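You operate a simulated robot arm through the tools that you are given. There is no shell and no other tool. Be economical: measure what you need, move in short steps, check, and stop when the job is done.

You are at the controls of a simulated robot arm. One attempt, no reset.

TASK
Shut the open terminal cover, turn its knob to LOCK and seal it in the colour on the work slip.

The check looks at the end state, three seconds after you hand in, the way a careful person would. Anything else that was tipped, shoved, dropped, spilled or broken makes it a failure. Lids that push on must go on centred and level and be pressed home; caps that screw on are set level and turned clockwise until they are tight.

THE ROBOT
A 5-joint arm with a two-finger parallel gripper, fixed in place. Base frame: the origin is at the foot of the arm, x ahead of it, y to its left, z up; the work surface is at about z = 0.5. Units: cm, rad, N and s.
With the tool pointing down near the work surface it reaches from about 26 to 60 cm from the base axis. Its first joint turns from -1.152 to 1.152 rad. The tool tilts only in the upright plane through the base axis and itself; it spins freely about its own axis. Payload 1.57 kg.
The TCP is the grasp point between the finger pads, 3 cm short of the fingertips. In the tool frame z runs along the fingers and y along their closing line. The gripper opens to 8 cm. The fingers are 1.7 cm wide and 1.2 cm thick; the gripper's body (4 by 8.2 cm) begins 8 cm behind the TCP.
Orientation is that of the tool frame in the base frame, as a unit quaternion [x, y, z, w]. With the fingers straight down and closing along the base's y, the tool's x points along the base's -x, its y along +y and its z along -z.

THE INTERFACE
- The arm moves only by the tool nudge_tool. Its argument "steps" is a list of rows, each a list of 7 numbers: the finger opening in cm, from 0 to 8, then the shift along the tool's x, y, z in units of 300 mm (1.0 is 300 mm), then the turn, a rotation vector about the tool's x, y, z in units of 60 degrees (1.0 is 60 degrees). In form: [[grip, x, y, z, wx, wy, wz], ...]. A call has 1 to 12 rows; each row is the pose to reach, as a shift and turn from the pose commanded when the call began, along the tool's axes at that moment. A call with a number of a shift or a turn outside -1 to 1 is refused whole. A row lasts 0.2 s, in which the tool goes at most 5 cm and 0.15 rad; a call with a longer step from one row to the next is refused whole, and so is a gripper value outside its range. A pose out of reach is approached as far as the arm can. The call stops where the force on the tool passes 40 N (or 10 N more than at its start, if that is more) or the arm is blocked; 0.2 s more then pass. The fingers move at their own pace (about 15.3 cm/s each) and stop on an object; they squeeze with about 39 N. The grip force told is the motor's: it shows also when the fingers shut on nothing. Time passes only in rows, and 0.2 s behind the last, so rows that repeat a pose let the fingers close. The reply holds the time, the measured pose of the TCP, the force on the tool along the base axes, the opening and the grip force, in the units named above and with some noise.
- Cameras (640 x 400 px; columns grow to the right, rows downward): "scene" is fixed at [4.5, 38.52, 54.91]; the picture's right is [-0.78, -0.62, 0.00], its down [-0.26, 0.32, -0.91] and it looks along [0.57, -0.71, -0.41] (base axes); focal length 283 px, centre (320, 200). "wrist" rides on the gripper at [7.2, -0.7, -12.2] in the tool frame; the picture's right is [0.09, 1.00, 0.00], its down [-0.84, 0.08, -0.54] and it looks along [-0.54, 0.05, 0.84] (tool axes); focal length 238 px, centre (320, 200). There is no depth. A picture from a camera that has moved, and an enlarged one, comes with that camera's place and axes in the base frame and with its lens. The place of the scene camera against the robot may be out by one fixed shift of up to 1.8 cm in any direction.
- capture(camera): a new picture of that camera. It takes no simulated time.
- zoom(camera, box): a new picture of the part [left, top, right, bottom] of that camera's present view, enlarged. It takes no simulated time.
- close_job(): hands the job in; it is judged then, once.

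Go step by step. Nothing tells you positions but the pictures and the camera data: compare them with the known pose of the tool, close in by small moves and look again before you grip or let go. The budget is 120 turns and 64 pictures, counting those below and the enlarged ones. Unless the task says otherwise, let go and move clear before handing in, and close with one line.

The tools are called after ">>>" by a JSON object that holds its "api" and its "payload". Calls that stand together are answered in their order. nudge_tool: Moves the arm, as the interface text tells. Its arguments: {"type":"object","properties":{"steps":{"type":"array","items":{"type":"array","items":{"type":"number"}}}},"required":["steps"]} The other tools are called the same way: capture (camera) takes a picture; zoom (camera, box) takes an enlarged picture of a part of a camera's view; close_job () hands the job in.

At the start:

```text
time_s: 0.0
ee_pos: [35.69, 18.53, 40.81]
tcp_rot: [0.0, 1.0, 0.0, 0.0]
contact_force: [0.7, -0.7, 0.3]
width: 7.98
finger_force: 0.0
```

scene: 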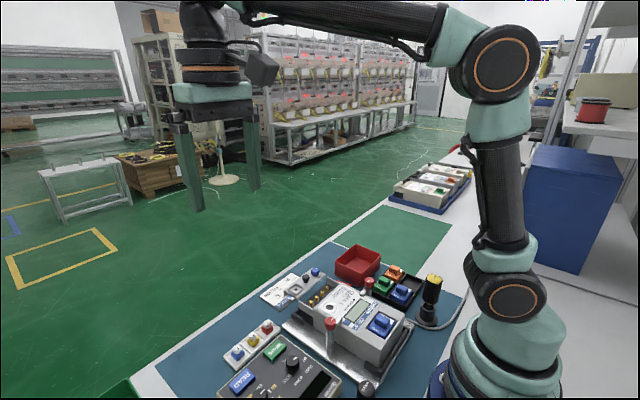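
wrist: 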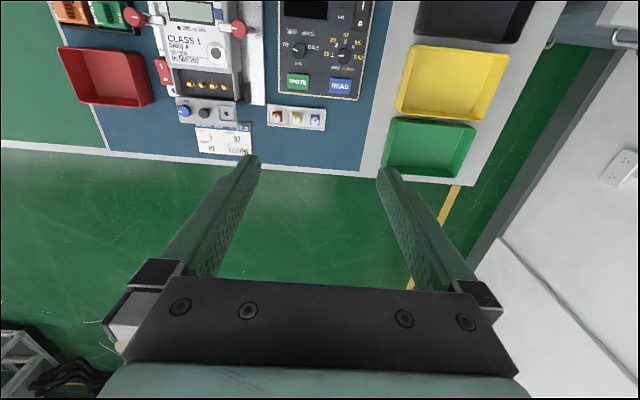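

I see an electricity meter with its terminal compartment, a work slip, a tray of coloured parts and bins. I'll enlarge the views to read the slip and find the cover and the seals.

>>> {"api": "zoom", "payload": {"camera": "scene", "box": [220, 230, 460, 400]}}

>>> {"api": "zoom", "payload": {"camera": "wrist", "box": [40, 0, 380, 170]}}

>>> {"api": "zoom", "payload": {"camera": "wrist", "box": [150, 90, 270, 165]}}

```text
2.35 times, centred on (340, 315) of scene
camera zoom: at [4.5, 38.52, 54.91], right [-0.78, -0.62, 0.0], down [-0.26, 0.32, -0.91], along [0.57, -0.71, -0.41], focal length 665 px, centre (273, -71)
```

zoom: 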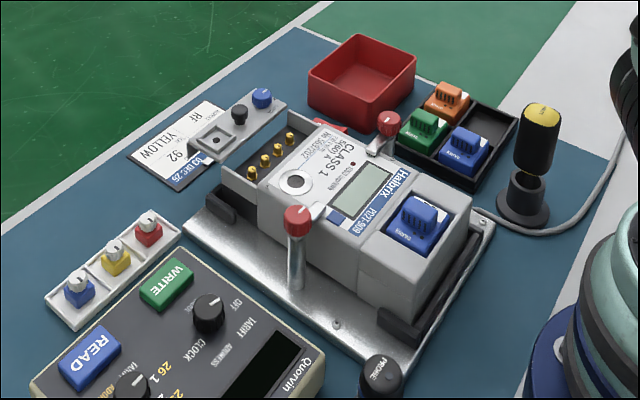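

```text
1.88 times, centred on (210, 85) of wrist
camera zoom: at [28.61, 18.0, 53.11], right [-0.09, 1.0, 0.0], down [0.84, 0.08, 0.54], along [0.54, 0.05, -0.84], focal length 449 px, centre (527, 416)
```

zoom: 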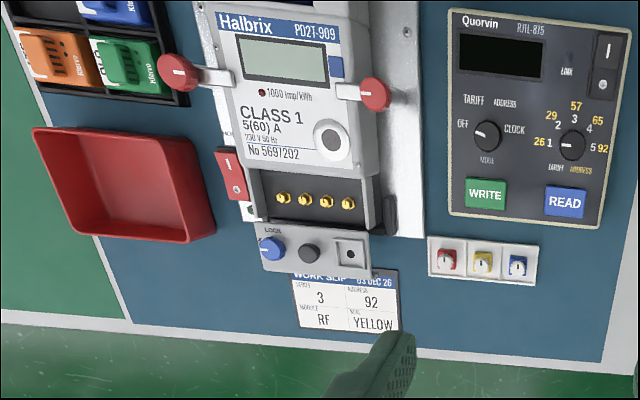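

```text
5.33 times, centred on (210, 128) of wrist
camera zoom: at [28.61, 18.0, 53.11], right [-0.09, 1.0, 0.0], down [0.84, 0.08, 0.54], along [0.54, 0.05, -0.84], focal length 1271 px, centre (907, 587)
```

zoom: 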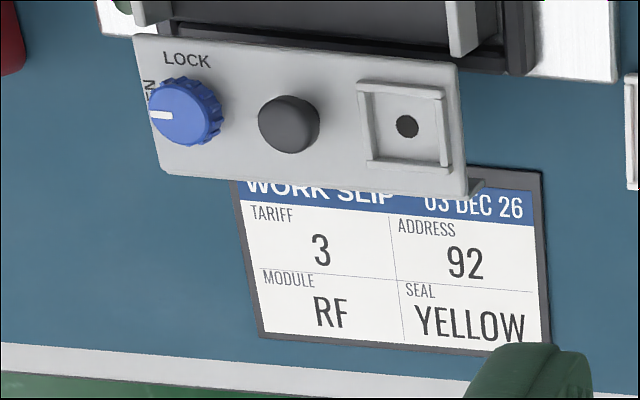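

The slip calls for YELLOW. The cover with its blue knob sits beyond the pins at about x≈43, y≈-3, and I can't yet tell how it moves, so I'll bring the wrist camera closer.

>>> {"api": "nudge_tool", "payload": {"steps": [[8, 0, -0.12, 0.09, 0, 0, 0], [8, 0.01, -0.24, 0.18, 0, 0, 0], [8, 0.02, -0.36, 0.27, 0, 0, 0], [8, 0.03, -0.48, 0.36, 0, 0, 0], [8, 0.04, -0.6, 0.45, 0, 0, 0], [8, 0.05, -0.7, 0.54, 0, 0, 0], [8, 0.05, -0.7, 0.54, 0, 0, 0]]}}

>>> {"api": "capture", "payload": {"camera": "wrist"}}

>>> {"api": "zoom", "payload": {"camera": "scene", "box": [240, 250, 360, 325]}}

```text
time_s: 1.6
ee_pos: [34.18, -2.13, 24.37]
tcp_rot: [0.0, 1.0, 0.0, -0.001]
contact_force: [0.3, 0.1, 0.0]
width: 8.01
finger_force: 0.2
```

```text
58 pictures are left
camera wrist: at [27.07, -2.88, 36.64], right [-0.09, 1.0, 0.0], down [0.84, 0.08, 0.54], along [0.54, 0.05, -0.84], focal length 238 px, centre (320, 200)
```

wrist: 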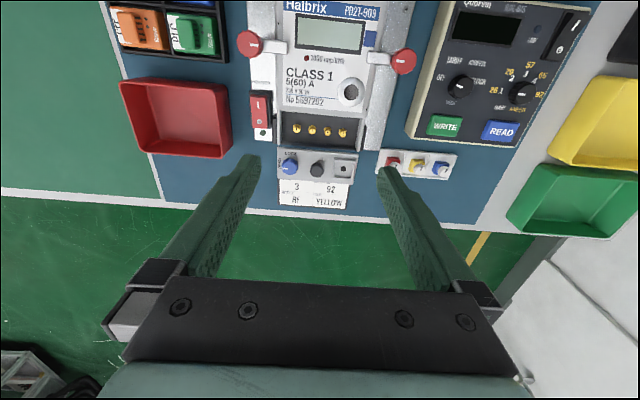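

```text
5.33 times, centred on (300, 288) of scene
camera zoom: at [4.5, 38.52, 54.91], right [-0.78, -0.62, 0.0], down [-0.26, 0.32, -0.91], along [0.57, -0.71, -0.41], focal length 1507 px, centre (427, -267)
```

zoom: 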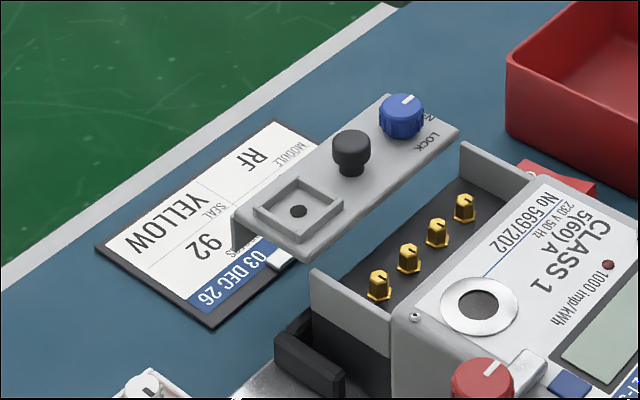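

The cover looks like a slide with a black pull knob, pulled out toward +x. I'll zoom to measure it and the seals.

>>> {"api": "zoom", "payload": {"camera": "wrist", "box": [240, 80, 400, 180]}}

>>> {"api": "zoom", "payload": {"camera": "wrist", "box": [360, 130, 480, 205]}}

>>> {"api": "zoom", "payload": {"camera": "scene", "box": [220, 310, 300, 360]}}

```text
4.00 times, centred on (320, 130) of wrist
camera zoom: at [27.07, -2.88, 36.64], right [-0.09, 1.0, 0.0], down [0.84, 0.08, 0.54], along [0.54, 0.05, -0.84], focal length 953 px, centre (320, 480)
```

zoom: 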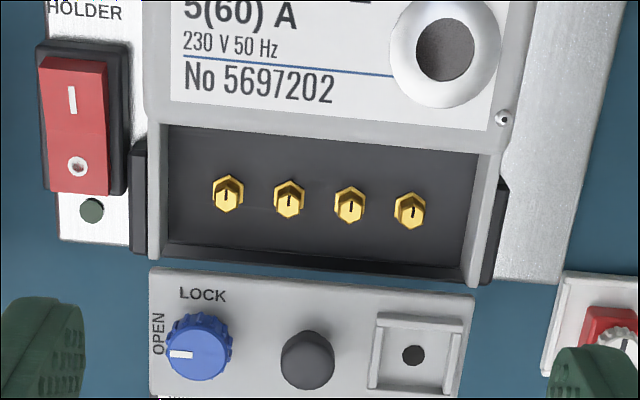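

```text
5.33 times, centred on (420, 168) of wrist
camera zoom: at [27.07, -2.88, 36.64], right [-0.09, 1.0, 0.0], down [0.84, 0.08, 0.54], along [0.54, 0.05, -0.84], focal length 1271 px, centre (-213, 373)
```

zoom: 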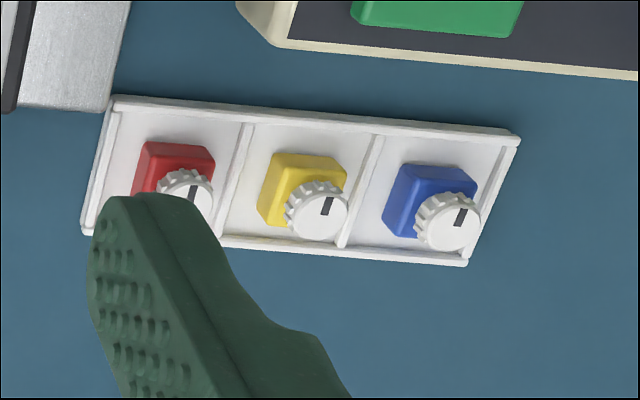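

```text
8.00 times, centred on (260, 335) of scene
camera zoom: at [4.5, 38.52, 54.91], right [-0.78, -0.62, 0.0], down [-0.26, 0.32, -0.91], along [0.57, -0.71, -0.41], focal length 2260 px, centre (800, -880)
```

zoom: 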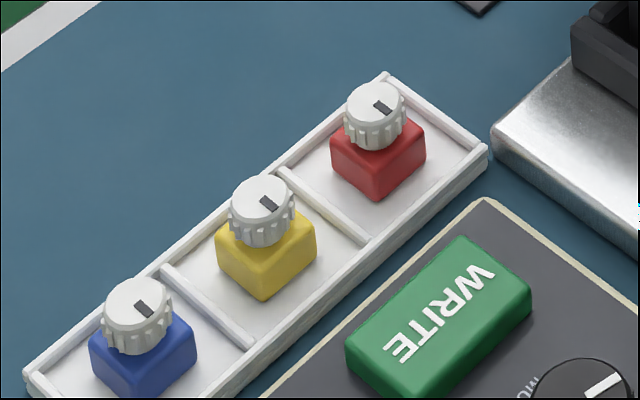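

Triangulating from the two wrist views, the plate top is at z≈7.0 spanning x 38.4–42.4 and y -7.4–3.3. The black pull knob is at (40.5, -2.0) with its top at z≈8.4. I'll shut the fingers and hover in front of it, on the far side.

>>> {"api": "nudge_tool", "payload": {"steps": [[0, -0.1, 0, 0.05, 0, 0, 0], [0, -0.2, 0, 0.15, 0, 0, 0], [0, -0.31, 0, 0.25, 0, 0, 0], [0, -0.31, 0, 0.35, 0, 0, 0], [0, -0.31, 0, 0.35, 0, 0, 0]]}}

>>> {"api": "capture", "payload": {"camera": "wrist"}}

>>> {"api": "zoom", "payload": {"camera": "scene", "box": [220, 220, 380, 320]}}

```text
time_s: 2.8
ee_pos: [43.79, -2.14, 14.15]
tcp_rot: [-0.001, 1.0, 0.001, 0.0]
contact_force: [-0.1, 1.0, 0.2]
width: 0.0
finger_force: 21.3
```

```text
53 pictures are left
camera wrist: at [36.53, -2.92, 26.37], right [-0.09, 1.0, 0.0], down [0.84, 0.08, 0.54], along [0.54, 0.05, -0.84], focal length 238 px, centre (320, 200)
```

wrist: 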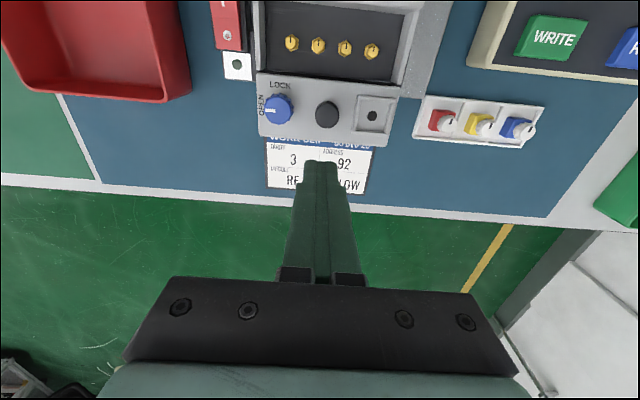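

```text
4.00 times, centred on (300, 270) of scene
camera zoom: at [4.5, 38.52, 54.91], right [-0.78, -0.62, 0.0], down [-0.26, 0.32, -0.91], along [0.57, -0.71, -0.41], focal length 1130 px, centre (400, -80)
```

zoom: 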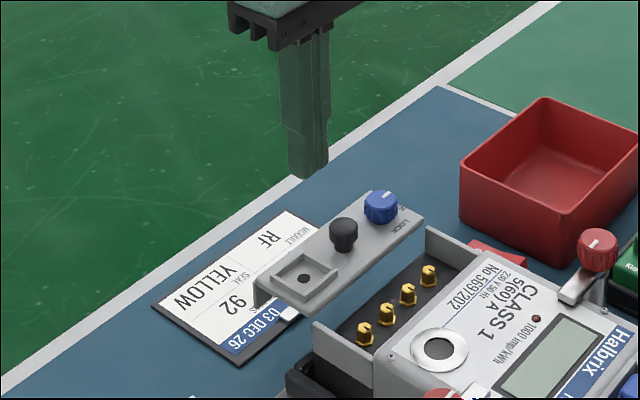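

The knob is confirmed at (40.6, -2.1). I'll descend until the tips are at z≈7.4 and push gently toward -x.

>>> {"api": "nudge_tool", "payload": {"steps": [[0, 0, 0, 0.06, 0, 0, 0], [0, 0, 0, 0.123, 0, 0, 0], [0, 0.03, 0.002, 0.123, 0, 0, 0], [0, 0.05, 0.002, 0.123, 0, 0, 0], [0, 0.065, 0.002, 0.123, 0, 0, 0], [0, 0.08, 0.002, 0.123, 0, 0, 0], [0, 0.095, 0.002, 0.123, 0, 0, 0], [0, 0.11, 0.002, 0.123, 0, 0, 0]]}}

>>> {"api": "zoom", "payload": {"camera": "scene", "box": [220, 220, 380, 320]}}

```text
time_s: 4.6
ee_pos: [40.32, -2.19, 10.36]
tcp_rot: [0.0, 1.0, 0.0, 0.0]
contact_force: [-0.6, 0.5, 0.3]
width: 0.0
finger_force: 21.6
```

```text
4.00 times, centred on (300, 270) of scene
camera zoom: at [4.5, 38.52, 54.91], right [-0.78, -0.62, 0.0], down [-0.26, 0.32, -0.91], along [0.57, -0.71, -0.41], focal length 1130 px, centre (400, -80)
```

zoom: 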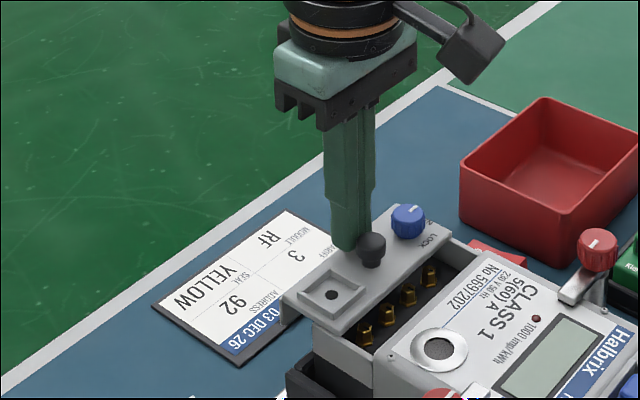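

The cover slides freely and stays level. I'll keep pushing in small steps until it meets its stop.

>>> {"api": "nudge_tool", "payload": {"steps": [[0, 0.015, 0, 0, 0, 0, 0], [0, 0.03, 0, 0, 0, 0, 0], [0, 0.045, 0, 0, 0, 0, 0], [0, 0.06, 0, 0, 0, 0, 0], [0, 0.07, 0, 0, 0, 0, 0], [0, 0.08, 0, 0, 0, 0, 0], [0, 0.09, 0, 0, 0, 0, 0], [0, 0.1, 0, 0, 0, 0, 0]]}}

>>> {"api": "zoom", "payload": {"camera": "scene", "box": [240, 240, 400, 340]}}

```text
time_s: 6.4
ee_pos: [37.57, -2.24, 10.73]
tcp_rot: [0.001, 1.0, 0.001, 0.006]
contact_force: [19.6, -5.0, 2.2]
width: 0.0
finger_force: 20.9
```

```text
4.00 times, centred on (320, 290) of scene
camera zoom: at [4.5, 38.52, 54.91], right [-0.78, -0.62, 0.0], down [-0.26, 0.32, -0.91], along [0.57, -0.71, -0.41], focal length 1130 px, centre (320, -160)
```

zoom: 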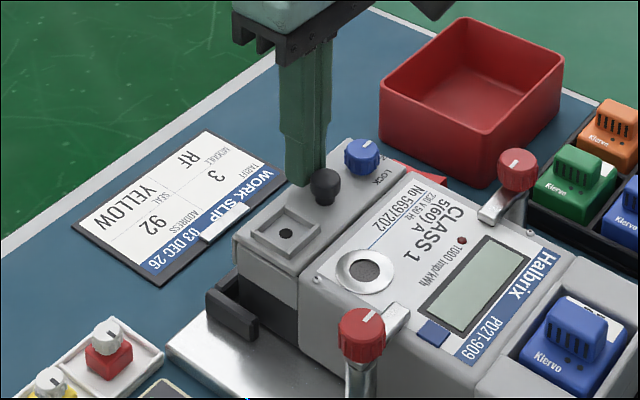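

The cover has reached its stop with about 20 N and sits flush. Next I'll back away, rise, and look at it.

>>> {"api": "nudge_tool", "payload": {"steps": [[0, -0.03, 0, 0, 0, 0, 0], [0, -0.06, 0, -0.05, 0, 0, 0], [0, -0.06, 0, -0.15, 0, 0, 0], [2, 0.04, 0, -0.25, 0, 0, 0], [3, 0.12, 0, -0.28, 0, 0, 0], [3, 0.12, 0, -0.28, 0, 0, 0]]}}

>>> {"api": "capture", "payload": {"camera": "wrist"}}

>>> {"api": "zoom", "payload": {"camera": "wrist", "box": [220, 60, 420, 185]}}

```text
time_s: 7.8
ee_pos: [33.53, -2.11, 18.83]
tcp_rot: [0.0, 1.0, 0.001, -0.001]
contact_force: [-0.7, 0.2, -0.4]
width: 2.98
finger_force: 0.0
```

```text
49 pictures are left
camera wrist: at [26.51, -2.83, 31.15], right [-0.09, 1.0, 0.0], down [0.84, 0.08, 0.54], along [0.54, 0.05, -0.84], focal length 238 px, centre (320, 200)
```

wrist: 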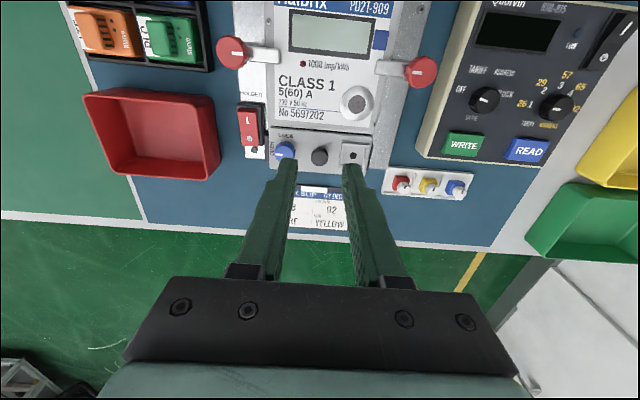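

```text
3.20 times, centred on (320, 122) of wrist
camera zoom: at [26.51, -2.83, 31.15], right [-0.09, 1.0, 0.0], down [0.84, 0.08, 0.54], along [0.54, 0.05, -0.84], focal length 763 px, centre (320, 448)
```

zoom: 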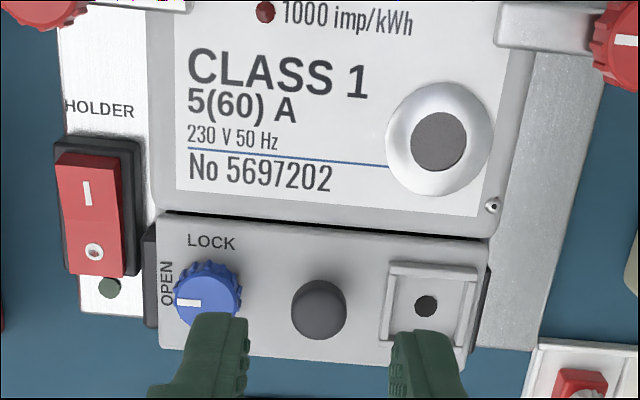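

The blue knob is at about (35.8, -5.6), pointing to OPEN (-y), and LOCK is toward -x, so it needs a 90° clockwise turn seen from above. I'll hover over it with the tool spun -45°, so the fingers clear their neighbours through the turn.

>>> {"api": "nudge_tool", "payload": {"steps": [[3, -0.02, -0.03, 0.02, 0, 0, -0.13], [3, -0.04, -0.06, 0.05, 0, 0, -0.26], [3, -0.06, -0.09, 0.09, 0, 0, -0.39], [3, -0.074, -0.117, 0.13, 0, 0, -0.52], [3, -0.074, -0.117, 0.15, 0, 0, -0.65], [3, -0.074, -0.117, 0.167, 0, 0, -0.75], [3, -0.074, -0.117, 0.167, 0, 0, -0.75]]}}

>>> {"api": "capture", "payload": {"camera": "wrist"}}

>>> {"api": "zoom", "payload": {"camera": "scene", "box": [260, 240, 420, 340]}}

```text
time_s: 9.4
ee_pos: [35.79, -5.84, 13.91]
tcp_rot: [-0.383, 0.924, -0.001, 0.0]
contact_force: [-0.3, -0.3, -0.4]
width: 3.0
finger_force: 0.0
```

```text
47 pictures are left
camera wrist: at [31.33, -11.36, 26.09], right [-0.77, 0.64, 0.0], down [0.54, 0.65, 0.54], along [0.35, 0.42, -0.84], focal length 238 px, centre (320, 200)
```

wrist: 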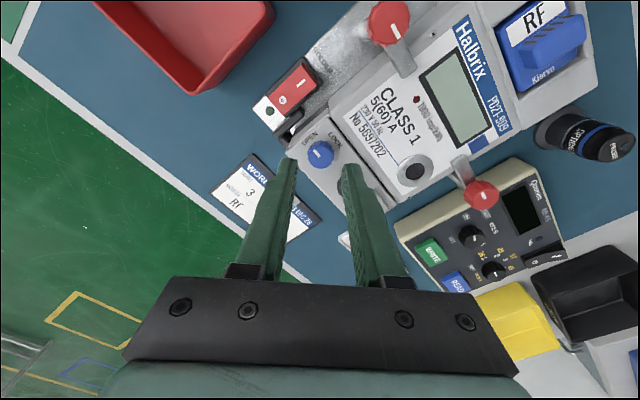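

```text
4.00 times, centred on (340, 290) of scene
camera zoom: at [4.5, 38.52, 54.91], right [-0.78, -0.62, 0.0], down [-0.26, 0.32, -0.91], along [0.57, -0.71, -0.41], focal length 1130 px, centre (240, -160)
```

zoom: 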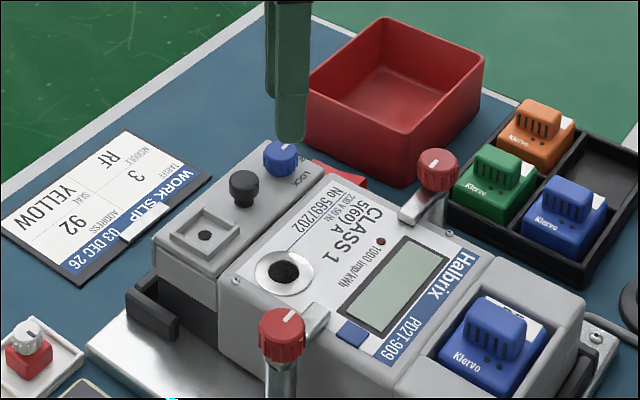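

The gripper is over the knob, so I'll zoom once to check the alignment before going down.

>>> {"api": "zoom", "payload": {"camera": "wrist", "box": [270, 115, 370, 178]}}

```text
6.35 times, centred on (320, 146) of wrist
camera zoom: at [31.33, -11.36, 26.09], right [-0.77, 0.64, 0.0], down [0.54, 0.65, 0.54], along [0.35, 0.42, -0.84], focal length 1513 px, centre (320, 540)
```

zoom: 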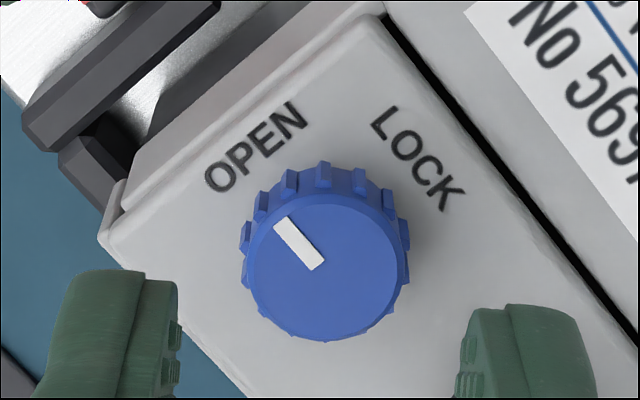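

The gripper is well centred on the knob, which is about 2 cm across with its face at z≈8.4. I'll descend to tips at z≈7.45 and close.

>>> {"api": "nudge_tool", "payload": {"steps": [[3, 0, 0, 0.06, 0, 0, 0], [3, 0, 0, 0.1, 0, 0, 0], [3, 0, 0, 0.115, 0, 0, 0], [3, 0, 0, 0.115, 0, 0, 0], [1.8, 0, 0, 0.115, 0, 0, 0], [1.8, 0, 0, 0.115, 0, 0, 0], [1.8, 0, 0, 0.115, 0, 0, 0]]}}

>>> {"api": "zoom", "payload": {"camera": "wrist", "box": [240, 100, 400, 200]}}

```text
time_s: 11.0
ee_pos: [35.99, -5.63, 10.33]
tcp_rot: [-0.384, 0.924, -0.001, 0.0]
contact_force: [-0.7, 1.3, -2.6]
width: 1.88
finger_force: 33.4
```

```text
4.00 times, centred on (320, 150) of wrist
camera zoom: at [31.35, -11.24, 22.6], right [-0.77, 0.64, 0.0], down [0.54, 0.65, 0.54], along [0.35, 0.42, -0.84], focal length 953 px, centre (320, 400)
```

zoom: 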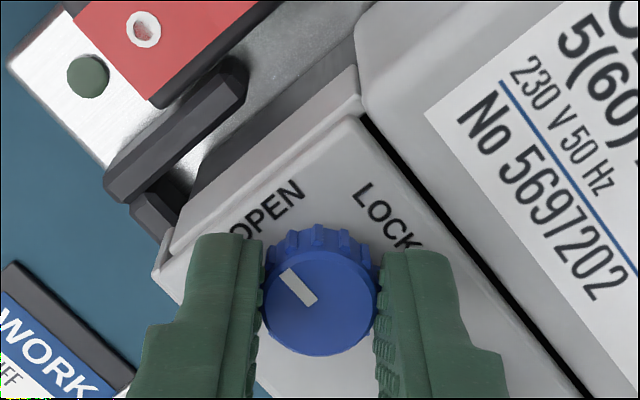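

I have the knob gripped at 1.88 cm. I'll turn it 60° clockwise first, then the rest.

>>> {"api": "nudge_tool", "payload": {"steps": [[1.7, 0, 0, 0, 0, 0, 0.125], [1.7, 0, 0, 0, 0, 0, 0.25], [1.7, 0, 0, 0, 0, 0, 0.375], [1.7, 0, 0, 0, 0, 0, 0.5], [1.7, 0, 0, 0, 0, 0, 0.625], [1.7, 0, 0, 0, 0, 0, 0.75], [1.7, 0, 0, 0, 0, 0, 0.875], [1.7, 0, 0, 0, 0, 0, 1.0]]}}

>>> {"api": "zoom", "payload": {"camera": "wrist", "box": [240, 100, 400, 200]}}

```text
time_s: 12.8
ee_pos: [35.82, -5.82, 10.38]
tcp_rot: [0.132, 0.991, 0.0, 0.001]
contact_force: [1.2, 0.1, -0.1]
width: 1.88
finger_force: 32.9
```

```text
4.00 times, centred on (320, 150) of wrist
camera zoom: at [28.79, -4.54, 22.7], right [0.17, 0.99, 0.0], down [0.83, -0.14, 0.54], along [0.54, -0.09, -0.84], focal length 953 px, centre (320, 400)
```

zoom: 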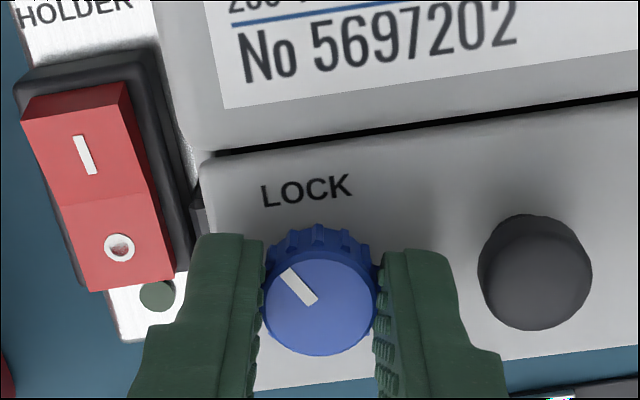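

The knob is following. I'll turn the remaining 30°, with a hair more to feel for the stop.

>>> {"api": "nudge_tool", "payload": {"steps": [[1.7, 0, 0, 0, 0, 0, 0.125], [1.7, 0, 0, 0, 0, 0, 0.25], [1.7, 0, 0, 0, 0, 0, 0.375], [1.7, 0, 0, 0, 0, 0, 0.5], [1.7, 0, 0, 0, 0, 0, 0.53], [1.7, 0, 0, 0, 0, 0, 0.53]]}}

>>> {"api": "zoom", "payload": {"camera": "wrist", "box": [240, 100, 400, 200]}}

```text
time_s: 14.2
ee_pos: [35.75, -5.82, 10.51]
tcp_rot: [0.397, 0.918, 0.0, 0.0]
contact_force: [4.1, -0.4, 0.4]
width: 1.85
finger_force: 33.0
```

```text
4.00 times, centred on (320, 150) of wrist
camera zoom: at [30.54, -1.01, 22.69], right [0.66, 0.75, 0.0], down [0.63, -0.56, 0.54], along [0.41, -0.36, -0.84], focal length 953 px, centre (320, 400)
```

zoom: 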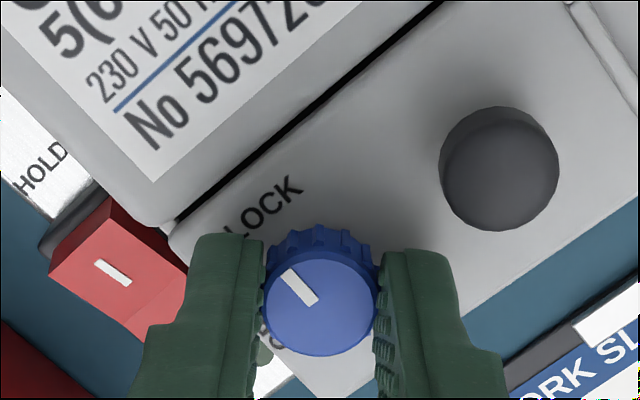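

The pointer now lies toward -x, at LOCK. I'll release, lift straight up, and spin back to square.

>>> {"api": "nudge_tool", "payload": {"steps": [[2.9, 0, 0, 0, 0, 0, 0], [2.9, 0, 0, 0, 0, 0, 0], [2.9, 0, 0, -0.05, 0, 0, 0], [2.9, 0, 0, -0.12, 0, 0, -0.12], [2.9, 0, 0, -0.2, 0, 0, -0.25], [2.9, 0, 0, -0.27, 0, 0, -0.38], [2.9, 0, 0, -0.27, 0, 0, -0.5], [2.9, 0, 0, -0.27, 0, 0, -0.63], [2.9, 0, 0, -0.27, 0, 0, -0.76], [2.9, 0, 0, -0.27, 0, 0, -0.78], [2.9, 0, 0, -0.27, 0, 0, -0.78]]}}

>>> {"api": "zoom", "payload": {"camera": "wrist", "box": [220, 60, 420, 185]}}

```text
time_s: 16.6
ee_pos: [35.68, -5.79, 18.59]
tcp_rot: [0.0, 1.0, 0.0, 0.0]
contact_force: [-0.7, -0.1, 0.5]
width: 2.9
finger_force: 0.0
```

```text
3.20 times, centred on (320, 122) of wrist
camera zoom: at [28.7, -6.5, 30.73], right [-0.09, 1.0, 0.0], down [0.84, 0.08, 0.54], along [0.54, 0.05, -0.84], focal length 763 px, centre (320, 448)
```

zoom: 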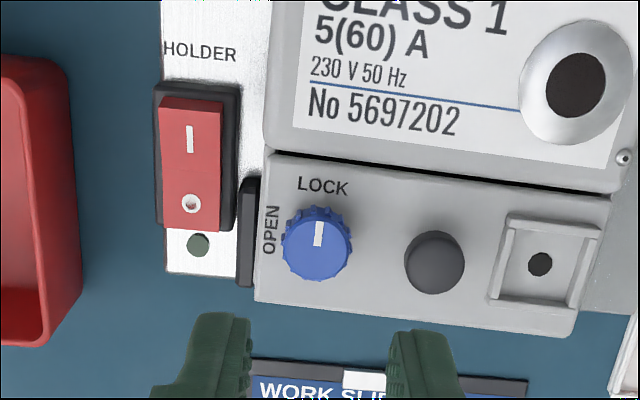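

The cover is shut and the knob points at LOCK. Next I'll go over to the seal tray for a closer look at the yellow seal.

>>> {"api": "nudge_tool", "payload": {"steps": [[4, -0.01, 0.13, 0, 0, 0, 0], [4, -0.02, 0.26, 0, 0, 0, 0], [4, -0.03, 0.39, 0, 0, 0, 0], [4, -0.04, 0.52, 0.02, 0, 0, 0], [4, -0.043, 0.667, 0.06, 0, 0, 0], [4, -0.043, 0.667, 0.06, 0, 0, 0]]}}

>>> {"api": "capture", "payload": {"camera": "wrist"}}

>>> {"api": "zoom", "payload": {"camera": "wrist", "box": [250, 80, 390, 167]}}

```text
time_s: 18.0
ee_pos: [37.3, 13.98, 16.89]
tcp_rot: [0.0, 1.0, 0.0, 0.001]
contact_force: [-0.5, -0.3, -0.1]
width: 3.99
finger_force: 0.0
```

```text
40 pictures are left
camera wrist: at [30.15, 13.42, 29.11], right [-0.09, 1.0, 0.0], down [0.84, 0.08, 0.54], along [0.54, 0.05, -0.84], focal length 238 px, centre (320, 200)
```

wrist: 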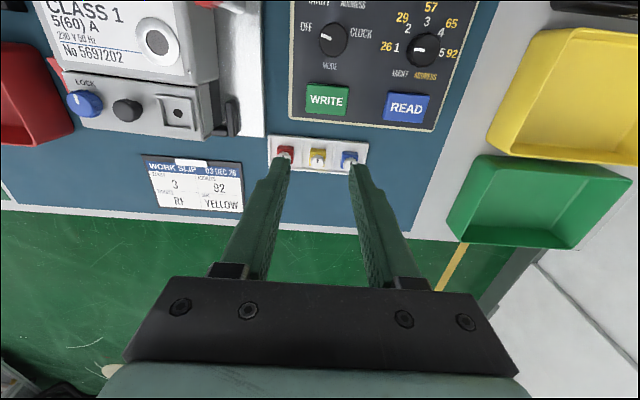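

```text
4.57 times, centred on (320, 124) of wrist
camera zoom: at [30.15, 13.42, 29.11], right [-0.09, 1.0, 0.0], down [0.84, 0.08, 0.54], along [0.54, 0.05, -0.84], focal length 1090 px, centre (320, 550)
```

zoom: 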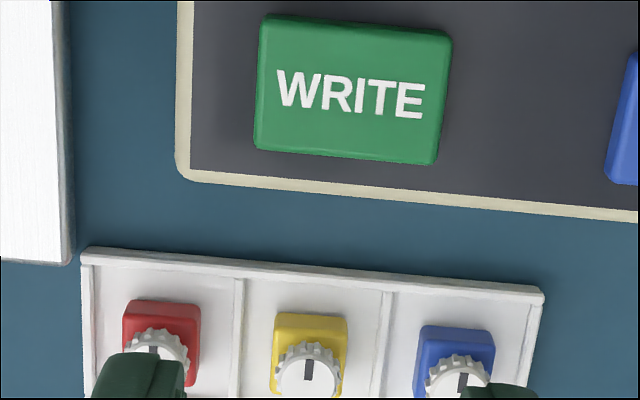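

The yellow seal is at about (41.6, 14.2), with its white cap top at z≈2.6. I'll move above it and check the alignment.

>>> {"api": "nudge_tool", "payload": {"steps": [[2.9, -0.05, 0, 0.04, 0, 0, 0], [2.9, -0.1, 0.003, 0.1, 0, 0, 0], [2.9, -0.143, 0.007, 0.2, 0, 0, 0], [2.9, -0.143, 0.007, 0.27, 0, 0, 0], [2.9, -0.143, 0.007, 0.27, 0, 0, 0]]}}

>>> {"api": "zoom", "payload": {"camera": "wrist", "box": [240, 80, 400, 180]}}

>>> {"api": "zoom", "payload": {"camera": "scene", "box": [200, 290, 320, 365]}}

```text
time_s: 19.2
ee_pos: [41.52, 14.43, 8.71]
tcp_rot: [0.0, 1.0, 0.0, 0.0]
contact_force: [0.0, -0.8, -0.5]
width: 2.92
finger_force: 0.0
```

```text
4.00 times, centred on (320, 130) of wrist
camera zoom: at [34.37, 13.7, 20.83], right [-0.09, 1.0, 0.0], down [0.84, 0.08, 0.54], along [0.54, 0.05, -0.84], focal length 953 px, centre (320, 480)
```

zoom: 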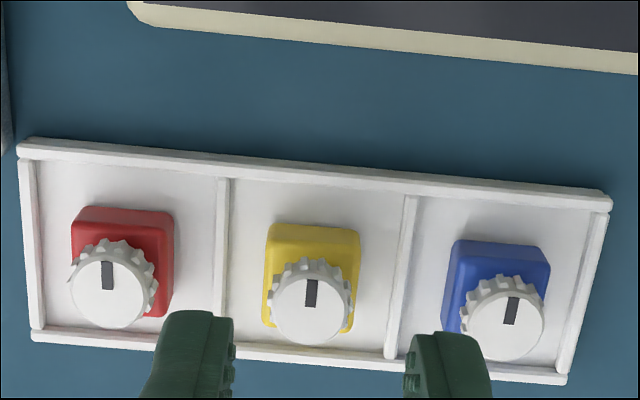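

```text
5.33 times, centred on (260, 328) of scene
camera zoom: at [4.5, 38.52, 54.91], right [-0.78, -0.62, 0.0], down [-0.26, 0.32, -0.91], along [0.57, -0.71, -0.41], focal length 1507 px, centre (640, -480)
```

zoom: 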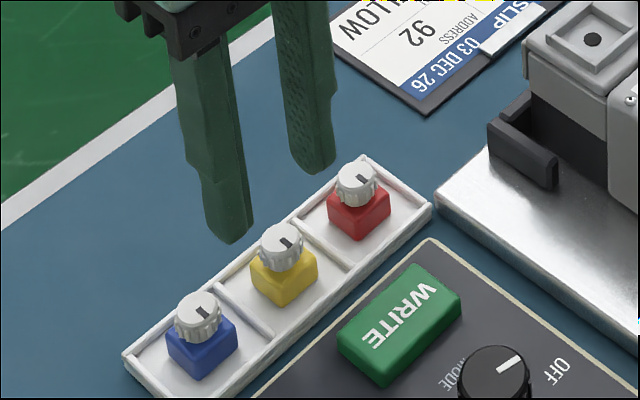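

The cap is about 0.2 cm off in both x and y. I'll correct that, descend most of the way, and look before gripping.

>>> {"api": "nudge_tool", "payload": {"steps": [[2.9, -0.008, -0.008, 0.03, 0, 0, 0], [2.9, -0.008, -0.008, 0.07, 0, 0, 0], [2.9, -0.008, -0.008, 0.1, 0, 0, 0], [2.9, -0.008, -0.008, 0.1, 0, 0, 0]]}}

>>> {"api": "zoom", "payload": {"camera": "wrist", "box": [260, 110, 380, 185]}}

>>> {"api": "zoom", "payload": {"camera": "scene", "box": [230, 310, 300, 354]}}

```text
time_s: 20.2
ee_pos: [41.7, 14.16, 5.53]
tcp_rot: [0.0, 1.0, 0.001, 0.0]
contact_force: [-0.1, 0.4, 0.3]
width: 2.9
finger_force: 0.1
```

```text
5.33 times, centred on (320, 148) of wrist
camera zoom: at [34.57, 13.43, 17.78], right [-0.09, 1.0, 0.0], down [0.84, 0.08, 0.54], along [0.54, 0.05, -0.84], focal length 1271 px, centre (320, 480)
```

zoom: 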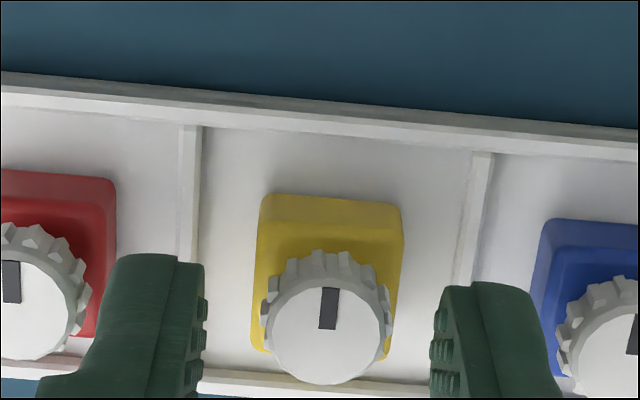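

```text
9.09 times, centred on (265, 332) of scene
camera zoom: at [4.5, 38.52, 54.91], right [-0.78, -0.62, 0.0], down [-0.26, 0.32, -0.91], along [0.57, -0.71, -0.41], focal length 2569 px, centre (820, -1000)
```

zoom: 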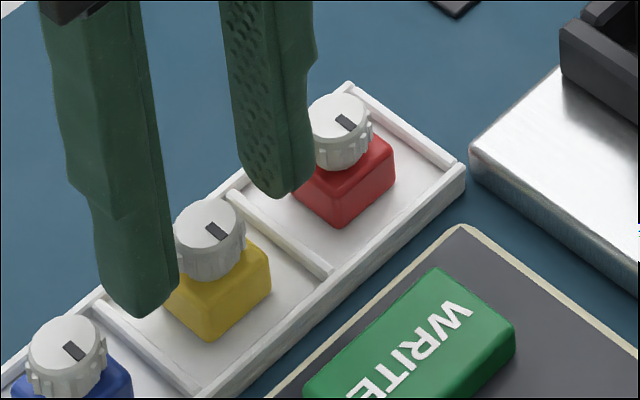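

The cap is centred between the fingers with its top at z≈2.85. I'll lower about 0.3 cm more and grip the cap just above the yellow block.

>>> {"api": "nudge_tool", "payload": {"steps": [[2.9, 0, 0, 0.011, 0, 0, 0], [2.9, 0, 0, 0.011, 0, 0, 0], [1.2, 0, 0, 0.011, 0, 0, 0], [1.2, 0, 0, 0.011, 0, 0, 0], [1.2, 0, 0, 0.011, 0, 0, 0]]}}

>>> {"api": "zoom", "payload": {"camera": "wrist", "box": [260, 110, 380, 185]}}

>>> {"api": "zoom", "payload": {"camera": "scene", "box": [230, 310, 300, 354]}}

```text
time_s: 21.4
ee_pos: [41.8, 14.23, 5.29]
tcp_rot: [-0.001, 1.0, 0.0, 0.0]
contact_force: [0.6, 0.6, 0.2]
width: 1.32
finger_force: 13.6
```

```text
5.33 times, centred on (320, 148) of wrist
camera zoom: at [34.59, 13.48, 17.44], right [-0.09, 1.0, 0.0], down [0.84, 0.08, 0.54], along [0.54, 0.05, -0.84], focal length 1271 px, centre (320, 480)
```

zoom: 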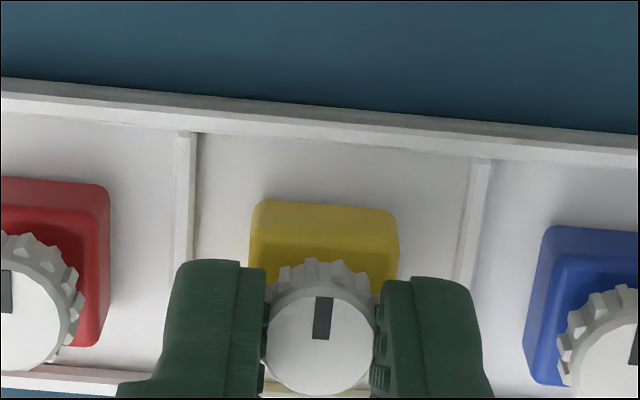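

```text
9.09 times, centred on (265, 332) of scene
camera zoom: at [4.5, 38.52, 54.91], right [-0.78, -0.62, 0.0], down [-0.26, 0.32, -0.91], along [0.57, -0.71, -0.41], focal length 2569 px, centre (820, -1000)
```

zoom: 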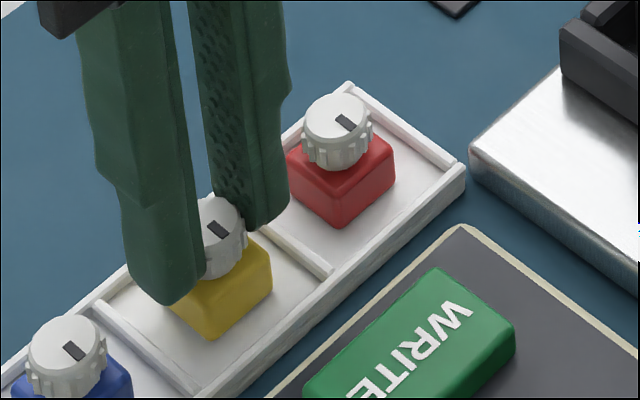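

The cap is held at 1.32 cm. I'll squeeze firmer and lift.

>>> {"api": "nudge_tool", "payload": {"steps": [[0.6, 0, 0, 0, 0, 0, 0], [0.6, 0, 0, 0, 0, 0, 0], [0.6, 0, 0, -0.03, 0, 0, 0], [0.6, 0, 0, -0.1, 0, 0, 0], [0.6, 0, 0, -0.2, 0, 0, 0], [0.6, 0, 0, -0.3, 0, 0, 0], [0.6, 0, 0, -0.33, 0, 0, 0], [0.6, 0, 0, -0.33, 0, 0, 0]]}}

>>> {"api": "zoom", "payload": {"camera": "wrist", "box": [260, 110, 380, 185]}}

>>> {"api": "zoom", "payload": {"camera": "scene", "box": [190, 210, 310, 285]}}

```text
time_s: 23.2
ee_pos: [41.72, 14.13, 15.16]
tcp_rot: [-0.001, 1.0, 0.0, 0.001]
contact_force: [0.5, 0.1, -0.4]
width: 1.2
finger_force: 14.0
```

```text
5.33 times, centred on (320, 148) of wrist
camera zoom: at [34.62, 13.38, 27.38], right [-0.09, 1.0, 0.0], down [0.84, 0.08, 0.54], along [0.54, 0.05, -0.84], focal length 1271 px, centre (320, 480)
```

zoom: 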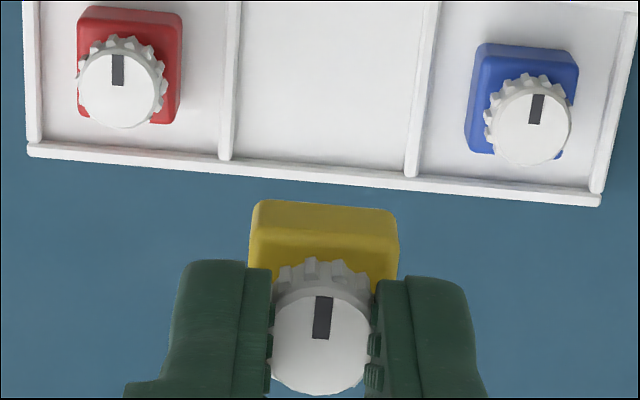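

```text
5.33 times, centred on (250, 248) of scene
camera zoom: at [4.5, 38.52, 54.91], right [-0.78, -0.62, 0.0], down [-0.26, 0.32, -0.91], along [0.57, -0.71, -0.41], focal length 1507 px, centre (693, -53)
```

zoom: 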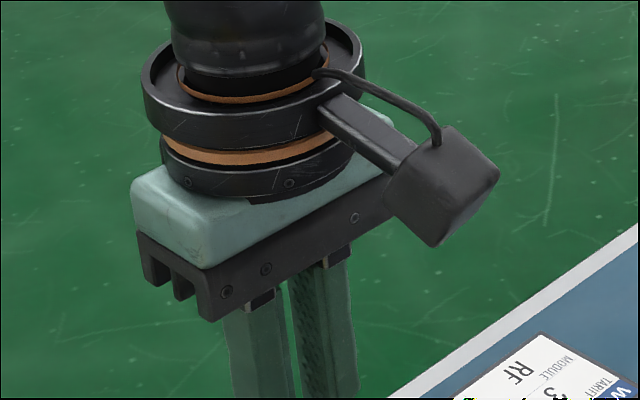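

The seal came up upright in the fingers. I'll carry it over the socket at about (36.0, 1.65).

>>> {"api": "nudge_tool", "payload": {"steps": [[0.6, 0.03, -0.1, 0, 0, 0, 0], [0.6, 0.08, -0.2, 0, 0, 0, 0], [0.6, 0.14, -0.3, 0, 0, 0, 0], [0.6, 0.191, -0.416, 0, 0, 0, 0], [0.6, 0.191, -0.416, 0.01, 0, 0, 0], [0.6, 0.191, -0.416, 0.01, 0, 0, 0]]}}

>>> {"api": "zoom", "payload": {"camera": "wrist", "box": [240, 80, 400, 180]}}

>>> {"api": "zoom", "payload": {"camera": "scene", "box": [230, 215, 390, 315]}}

```text
time_s: 24.6
ee_pos: [35.98, 1.7, 14.79]
tcp_rot: [0.0, 1.0, 0.0, 0.0]
contact_force: [0.2, 0.5, -0.4]
width: 1.19
finger_force: 14.0
```

```text
4.00 times, centred on (320, 130) of wrist
camera zoom: at [28.76, 0.96, 27.06], right [-0.09, 1.0, 0.0], down [0.84, 0.08, 0.54], along [0.54, 0.05, -0.84], focal length 953 px, centre (320, 480)
```

zoom: 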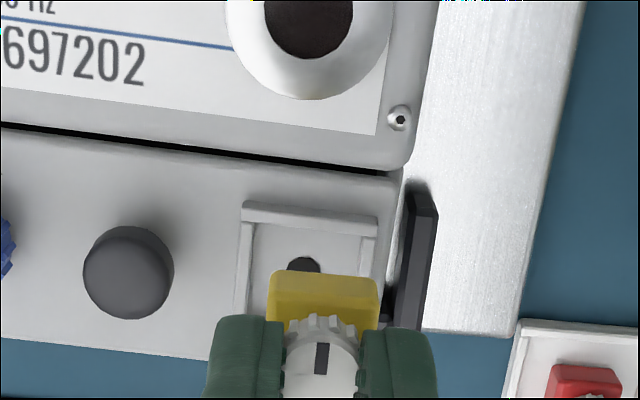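

```text
4.00 times, centred on (310, 265) of scene
camera zoom: at [4.5, 38.52, 54.91], right [-0.78, -0.62, 0.0], down [-0.26, 0.32, -0.91], along [0.57, -0.71, -0.41], focal length 1130 px, centre (360, -60)
```

zoom: 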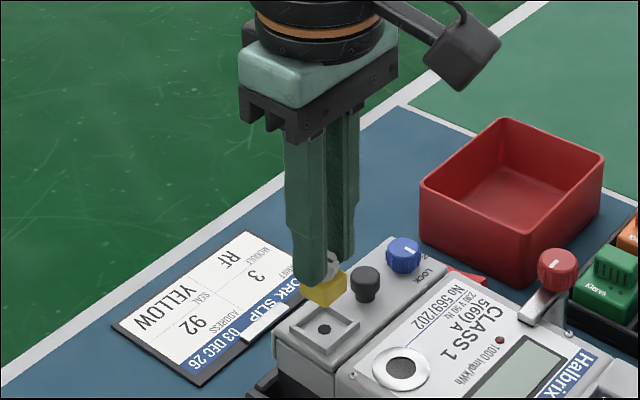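

Seen from the tool's axis, the hole is about 0.2 cm further in +x and 0.4 cm in -y. I'll correct by that, come down a little, and check again.

>>> {"api": "nudge_tool", "payload": {"steps": [[0.6, -0.0073, -0.0127, 0.0, 0, 0, 0], [0.6, -0.0073, -0.0127, 0.04, 0, 0, 0], [0.6, -0.0073, -0.0127, 0.06, 0, 0, 0], [0.6, -0.0073, -0.0127, 0.06, 0, 0, 0]]}}

>>> {"api": "zoom", "payload": {"camera": "wrist", "box": [260, 100, 380, 175]}}

>>> {"api": "zoom", "payload": {"camera": "scene", "box": [270, 255, 350, 305]}}

```text
time_s: 25.6
ee_pos: [36.11, 1.3, 13.09]
tcp_rot: [0.001, 1.0, 0.0, 0.0]
contact_force: [-0.4, -0.2, 0.2]
width: 1.2
finger_force: 14.0
```

```text
5.33 times, centred on (320, 138) of wrist
camera zoom: at [29.07, 0.62, 25.28], right [-0.09, 1.0, 0.0], down [0.84, 0.08, 0.54], along [0.54, 0.05, -0.84], focal length 1271 px, centre (320, 533)
```

zoom: 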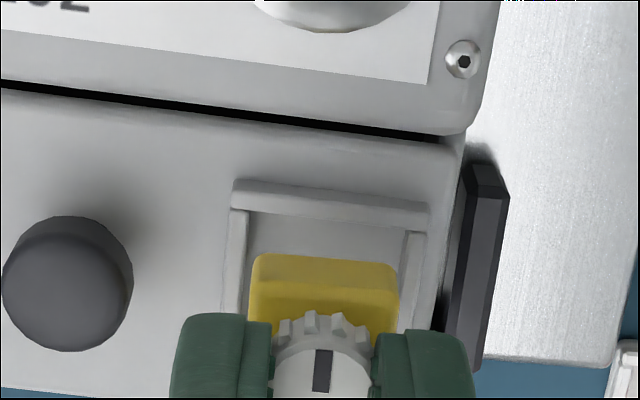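

```text
8.00 times, centred on (310, 280) of scene
camera zoom: at [4.5, 38.52, 54.91], right [-0.78, -0.62, 0.0], down [-0.26, 0.32, -0.91], along [0.57, -0.71, -0.41], focal length 2260 px, centre (400, -440)
```

zoom: 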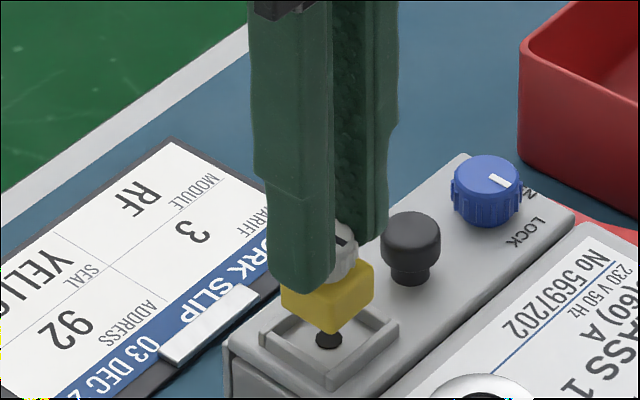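

The block is centred in the frame sideways, and the scene view shows its peg just above the hole. I'll lower another 0.9 cm in small steps and look.

>>> {"api": "nudge_tool", "payload": {"steps": [[0.6, 0, 0, 0.008, 0, 0, 0], [0.6, 0, 0, 0.016, 0, 0, 0], [0.6, 0, 0, 0.024, 0, 0, 0], [0.6, 0, 0, 0.03, 0, 0, 0]]}}

>>> {"api": "zoom", "payload": {"camera": "wrist", "box": [260, 100, 380, 175]}}

>>> {"api": "zoom", "payload": {"camera": "scene", "box": [280, 260, 344, 300]}}

```text
time_s: 26.6
ee_pos: [36.18, 1.41, 12.13]
tcp_rot: [0.0, 1.0, 0.0, 0.0]
contact_force: [1.4, 0.6, -2.2]
width: 1.19
finger_force: 14.1
```

```text
5.33 times, centred on (320, 138) of wrist
camera zoom: at [29.06, 0.67, 24.41], right [-0.09, 1.0, 0.0], down [0.84, 0.08, 0.54], along [0.54, 0.05, -0.84], focal length 1271 px, centre (320, 533)
```

zoom: 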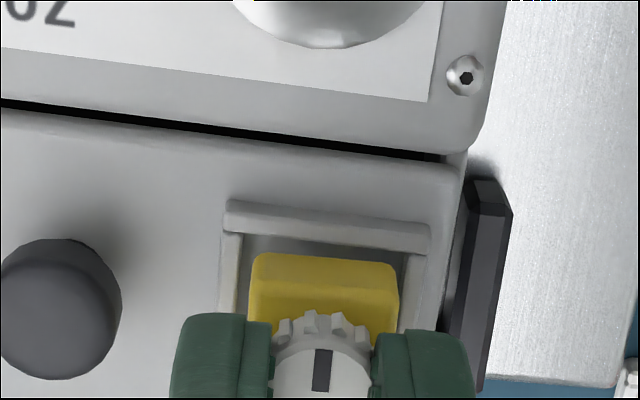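

```text
10.00 times, centred on (312, 280) of scene
camera zoom: at [4.5, 38.52, 54.91], right [-0.78, -0.62, 0.0], down [-0.26, 0.32, -0.91], along [0.57, -0.71, -0.41], focal length 2826 px, centre (400, -600)
```

zoom: 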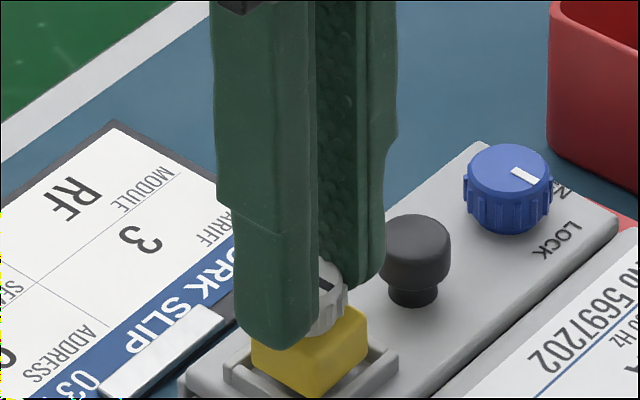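

The block is centred between the frame walls, so I'll keep lowering in fine steps.

>>> {"api": "nudge_tool", "payload": {"steps": [[0.6, 0, 0, 0.006, 0, 0, 0], [0.6, 0, 0, 0.012, 0, 0, 0], [0.6, 0, 0, 0.018, 0, 0, 0], [0.6, 0, 0, 0.023, 0, 0, 0], [0.6, 0, 0, 0.028, 0, 0, 0]]}}

>>> {"api": "zoom", "payload": {"camera": "scene", "box": [280, 260, 344, 300]}}

>>> {"api": "zoom", "payload": {"camera": "wrist", "box": [260, 100, 380, 175]}}

```text
time_s: 27.8
ee_pos: [36.29, 1.4, 11.42]
tcp_rot: [-0.001, 1.0, 0.0, 0.001]
contact_force: [2.3, 1.0, 8.7]
width: 1.21
finger_force: 14.3
```

```text
10.00 times, centred on (312, 280) of scene
camera zoom: at [4.5, 38.52, 54.91], right [-0.78, -0.62, 0.0], down [-0.26, 0.32, -0.91], along [0.57, -0.71, -0.41], focal length 2826 px, centre (400, -600)
```

zoom: 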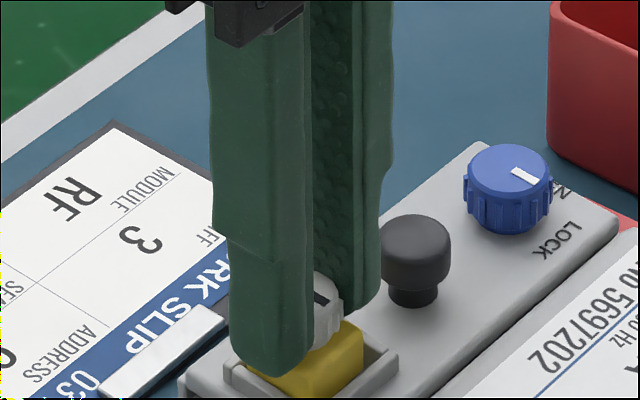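

```text
5.33 times, centred on (320, 138) of wrist
camera zoom: at [29.12, 0.71, 23.6], right [-0.09, 1.0, 0.0], down [0.84, 0.08, 0.54], along [0.54, 0.05, -0.84], focal length 1271 px, centre (320, 533)
```

zoom: 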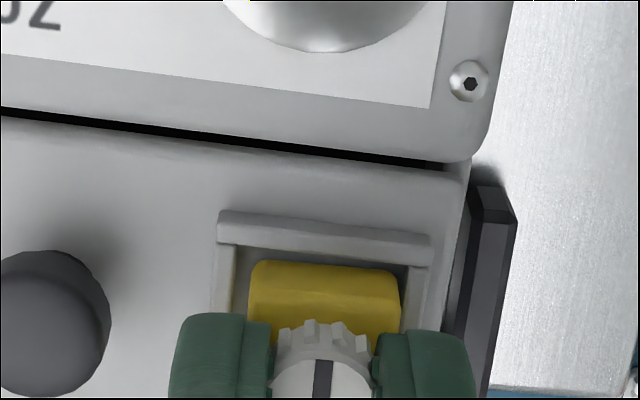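

The block is inside the frame and resistance has started at 8.7 N. I'll press further to see whether it seats.

>>> {"api": "nudge_tool", "payload": {"steps": [[0.6, 0, 0, 0.006, 0, 0, 0], [0.6, 0, 0, 0.012, 0, 0, 0], [0.6, 0, 0, 0.018, 0, 0, 0], [0.6, 0, 0, 0.024, 0, 0, 0]]}}

>>> {"api": "zoom", "payload": {"camera": "scene", "box": [280, 260, 344, 300]}}

>>> {"api": "zoom", "payload": {"camera": "wrist", "box": [260, 100, 380, 175]}}

```text
time_s: 28.5
ee_pos: [36.36, 1.5, 11.15]
tcp_rot: [0.0, 1.0, 0.001, 0.004]
contact_force: [-3.6, 0.3, 10.4]
width: 1.33
finger_force: 14.1
stopped in row 3: the force on the tool passed its limit (the readings are from after the stop); the commanded pose is now the measured one
```

```text
10.00 times, centred on (312, 280) of scene
camera zoom: at [4.5, 38.52, 54.91], right [-0.78, -0.62, 0.0], down [-0.26, 0.32, -0.91], along [0.57, -0.71, -0.41], focal length 2826 px, centre (400, -600)
```

zoom: 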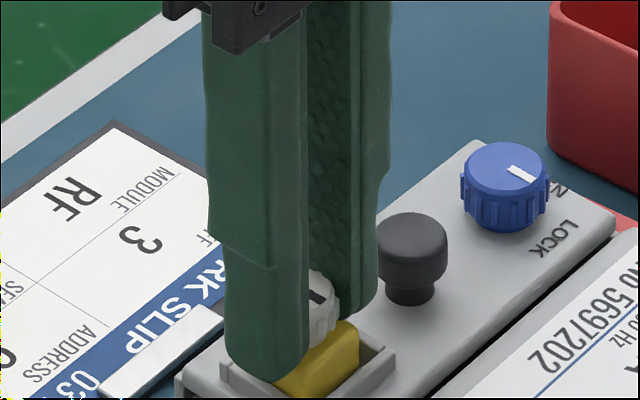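

```text
5.33 times, centred on (320, 138) of wrist
camera zoom: at [29.17, 0.72, 23.38], right [-0.09, 1.0, 0.0], down [0.83, 0.08, 0.55], along [0.55, 0.05, -0.84], focal length 1271 px, centre (320, 533)
```

zoom: 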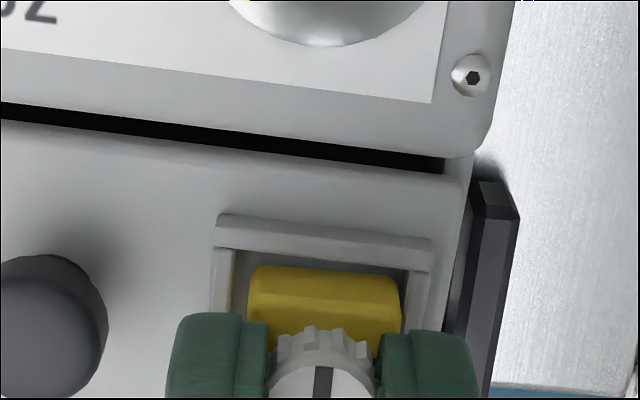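

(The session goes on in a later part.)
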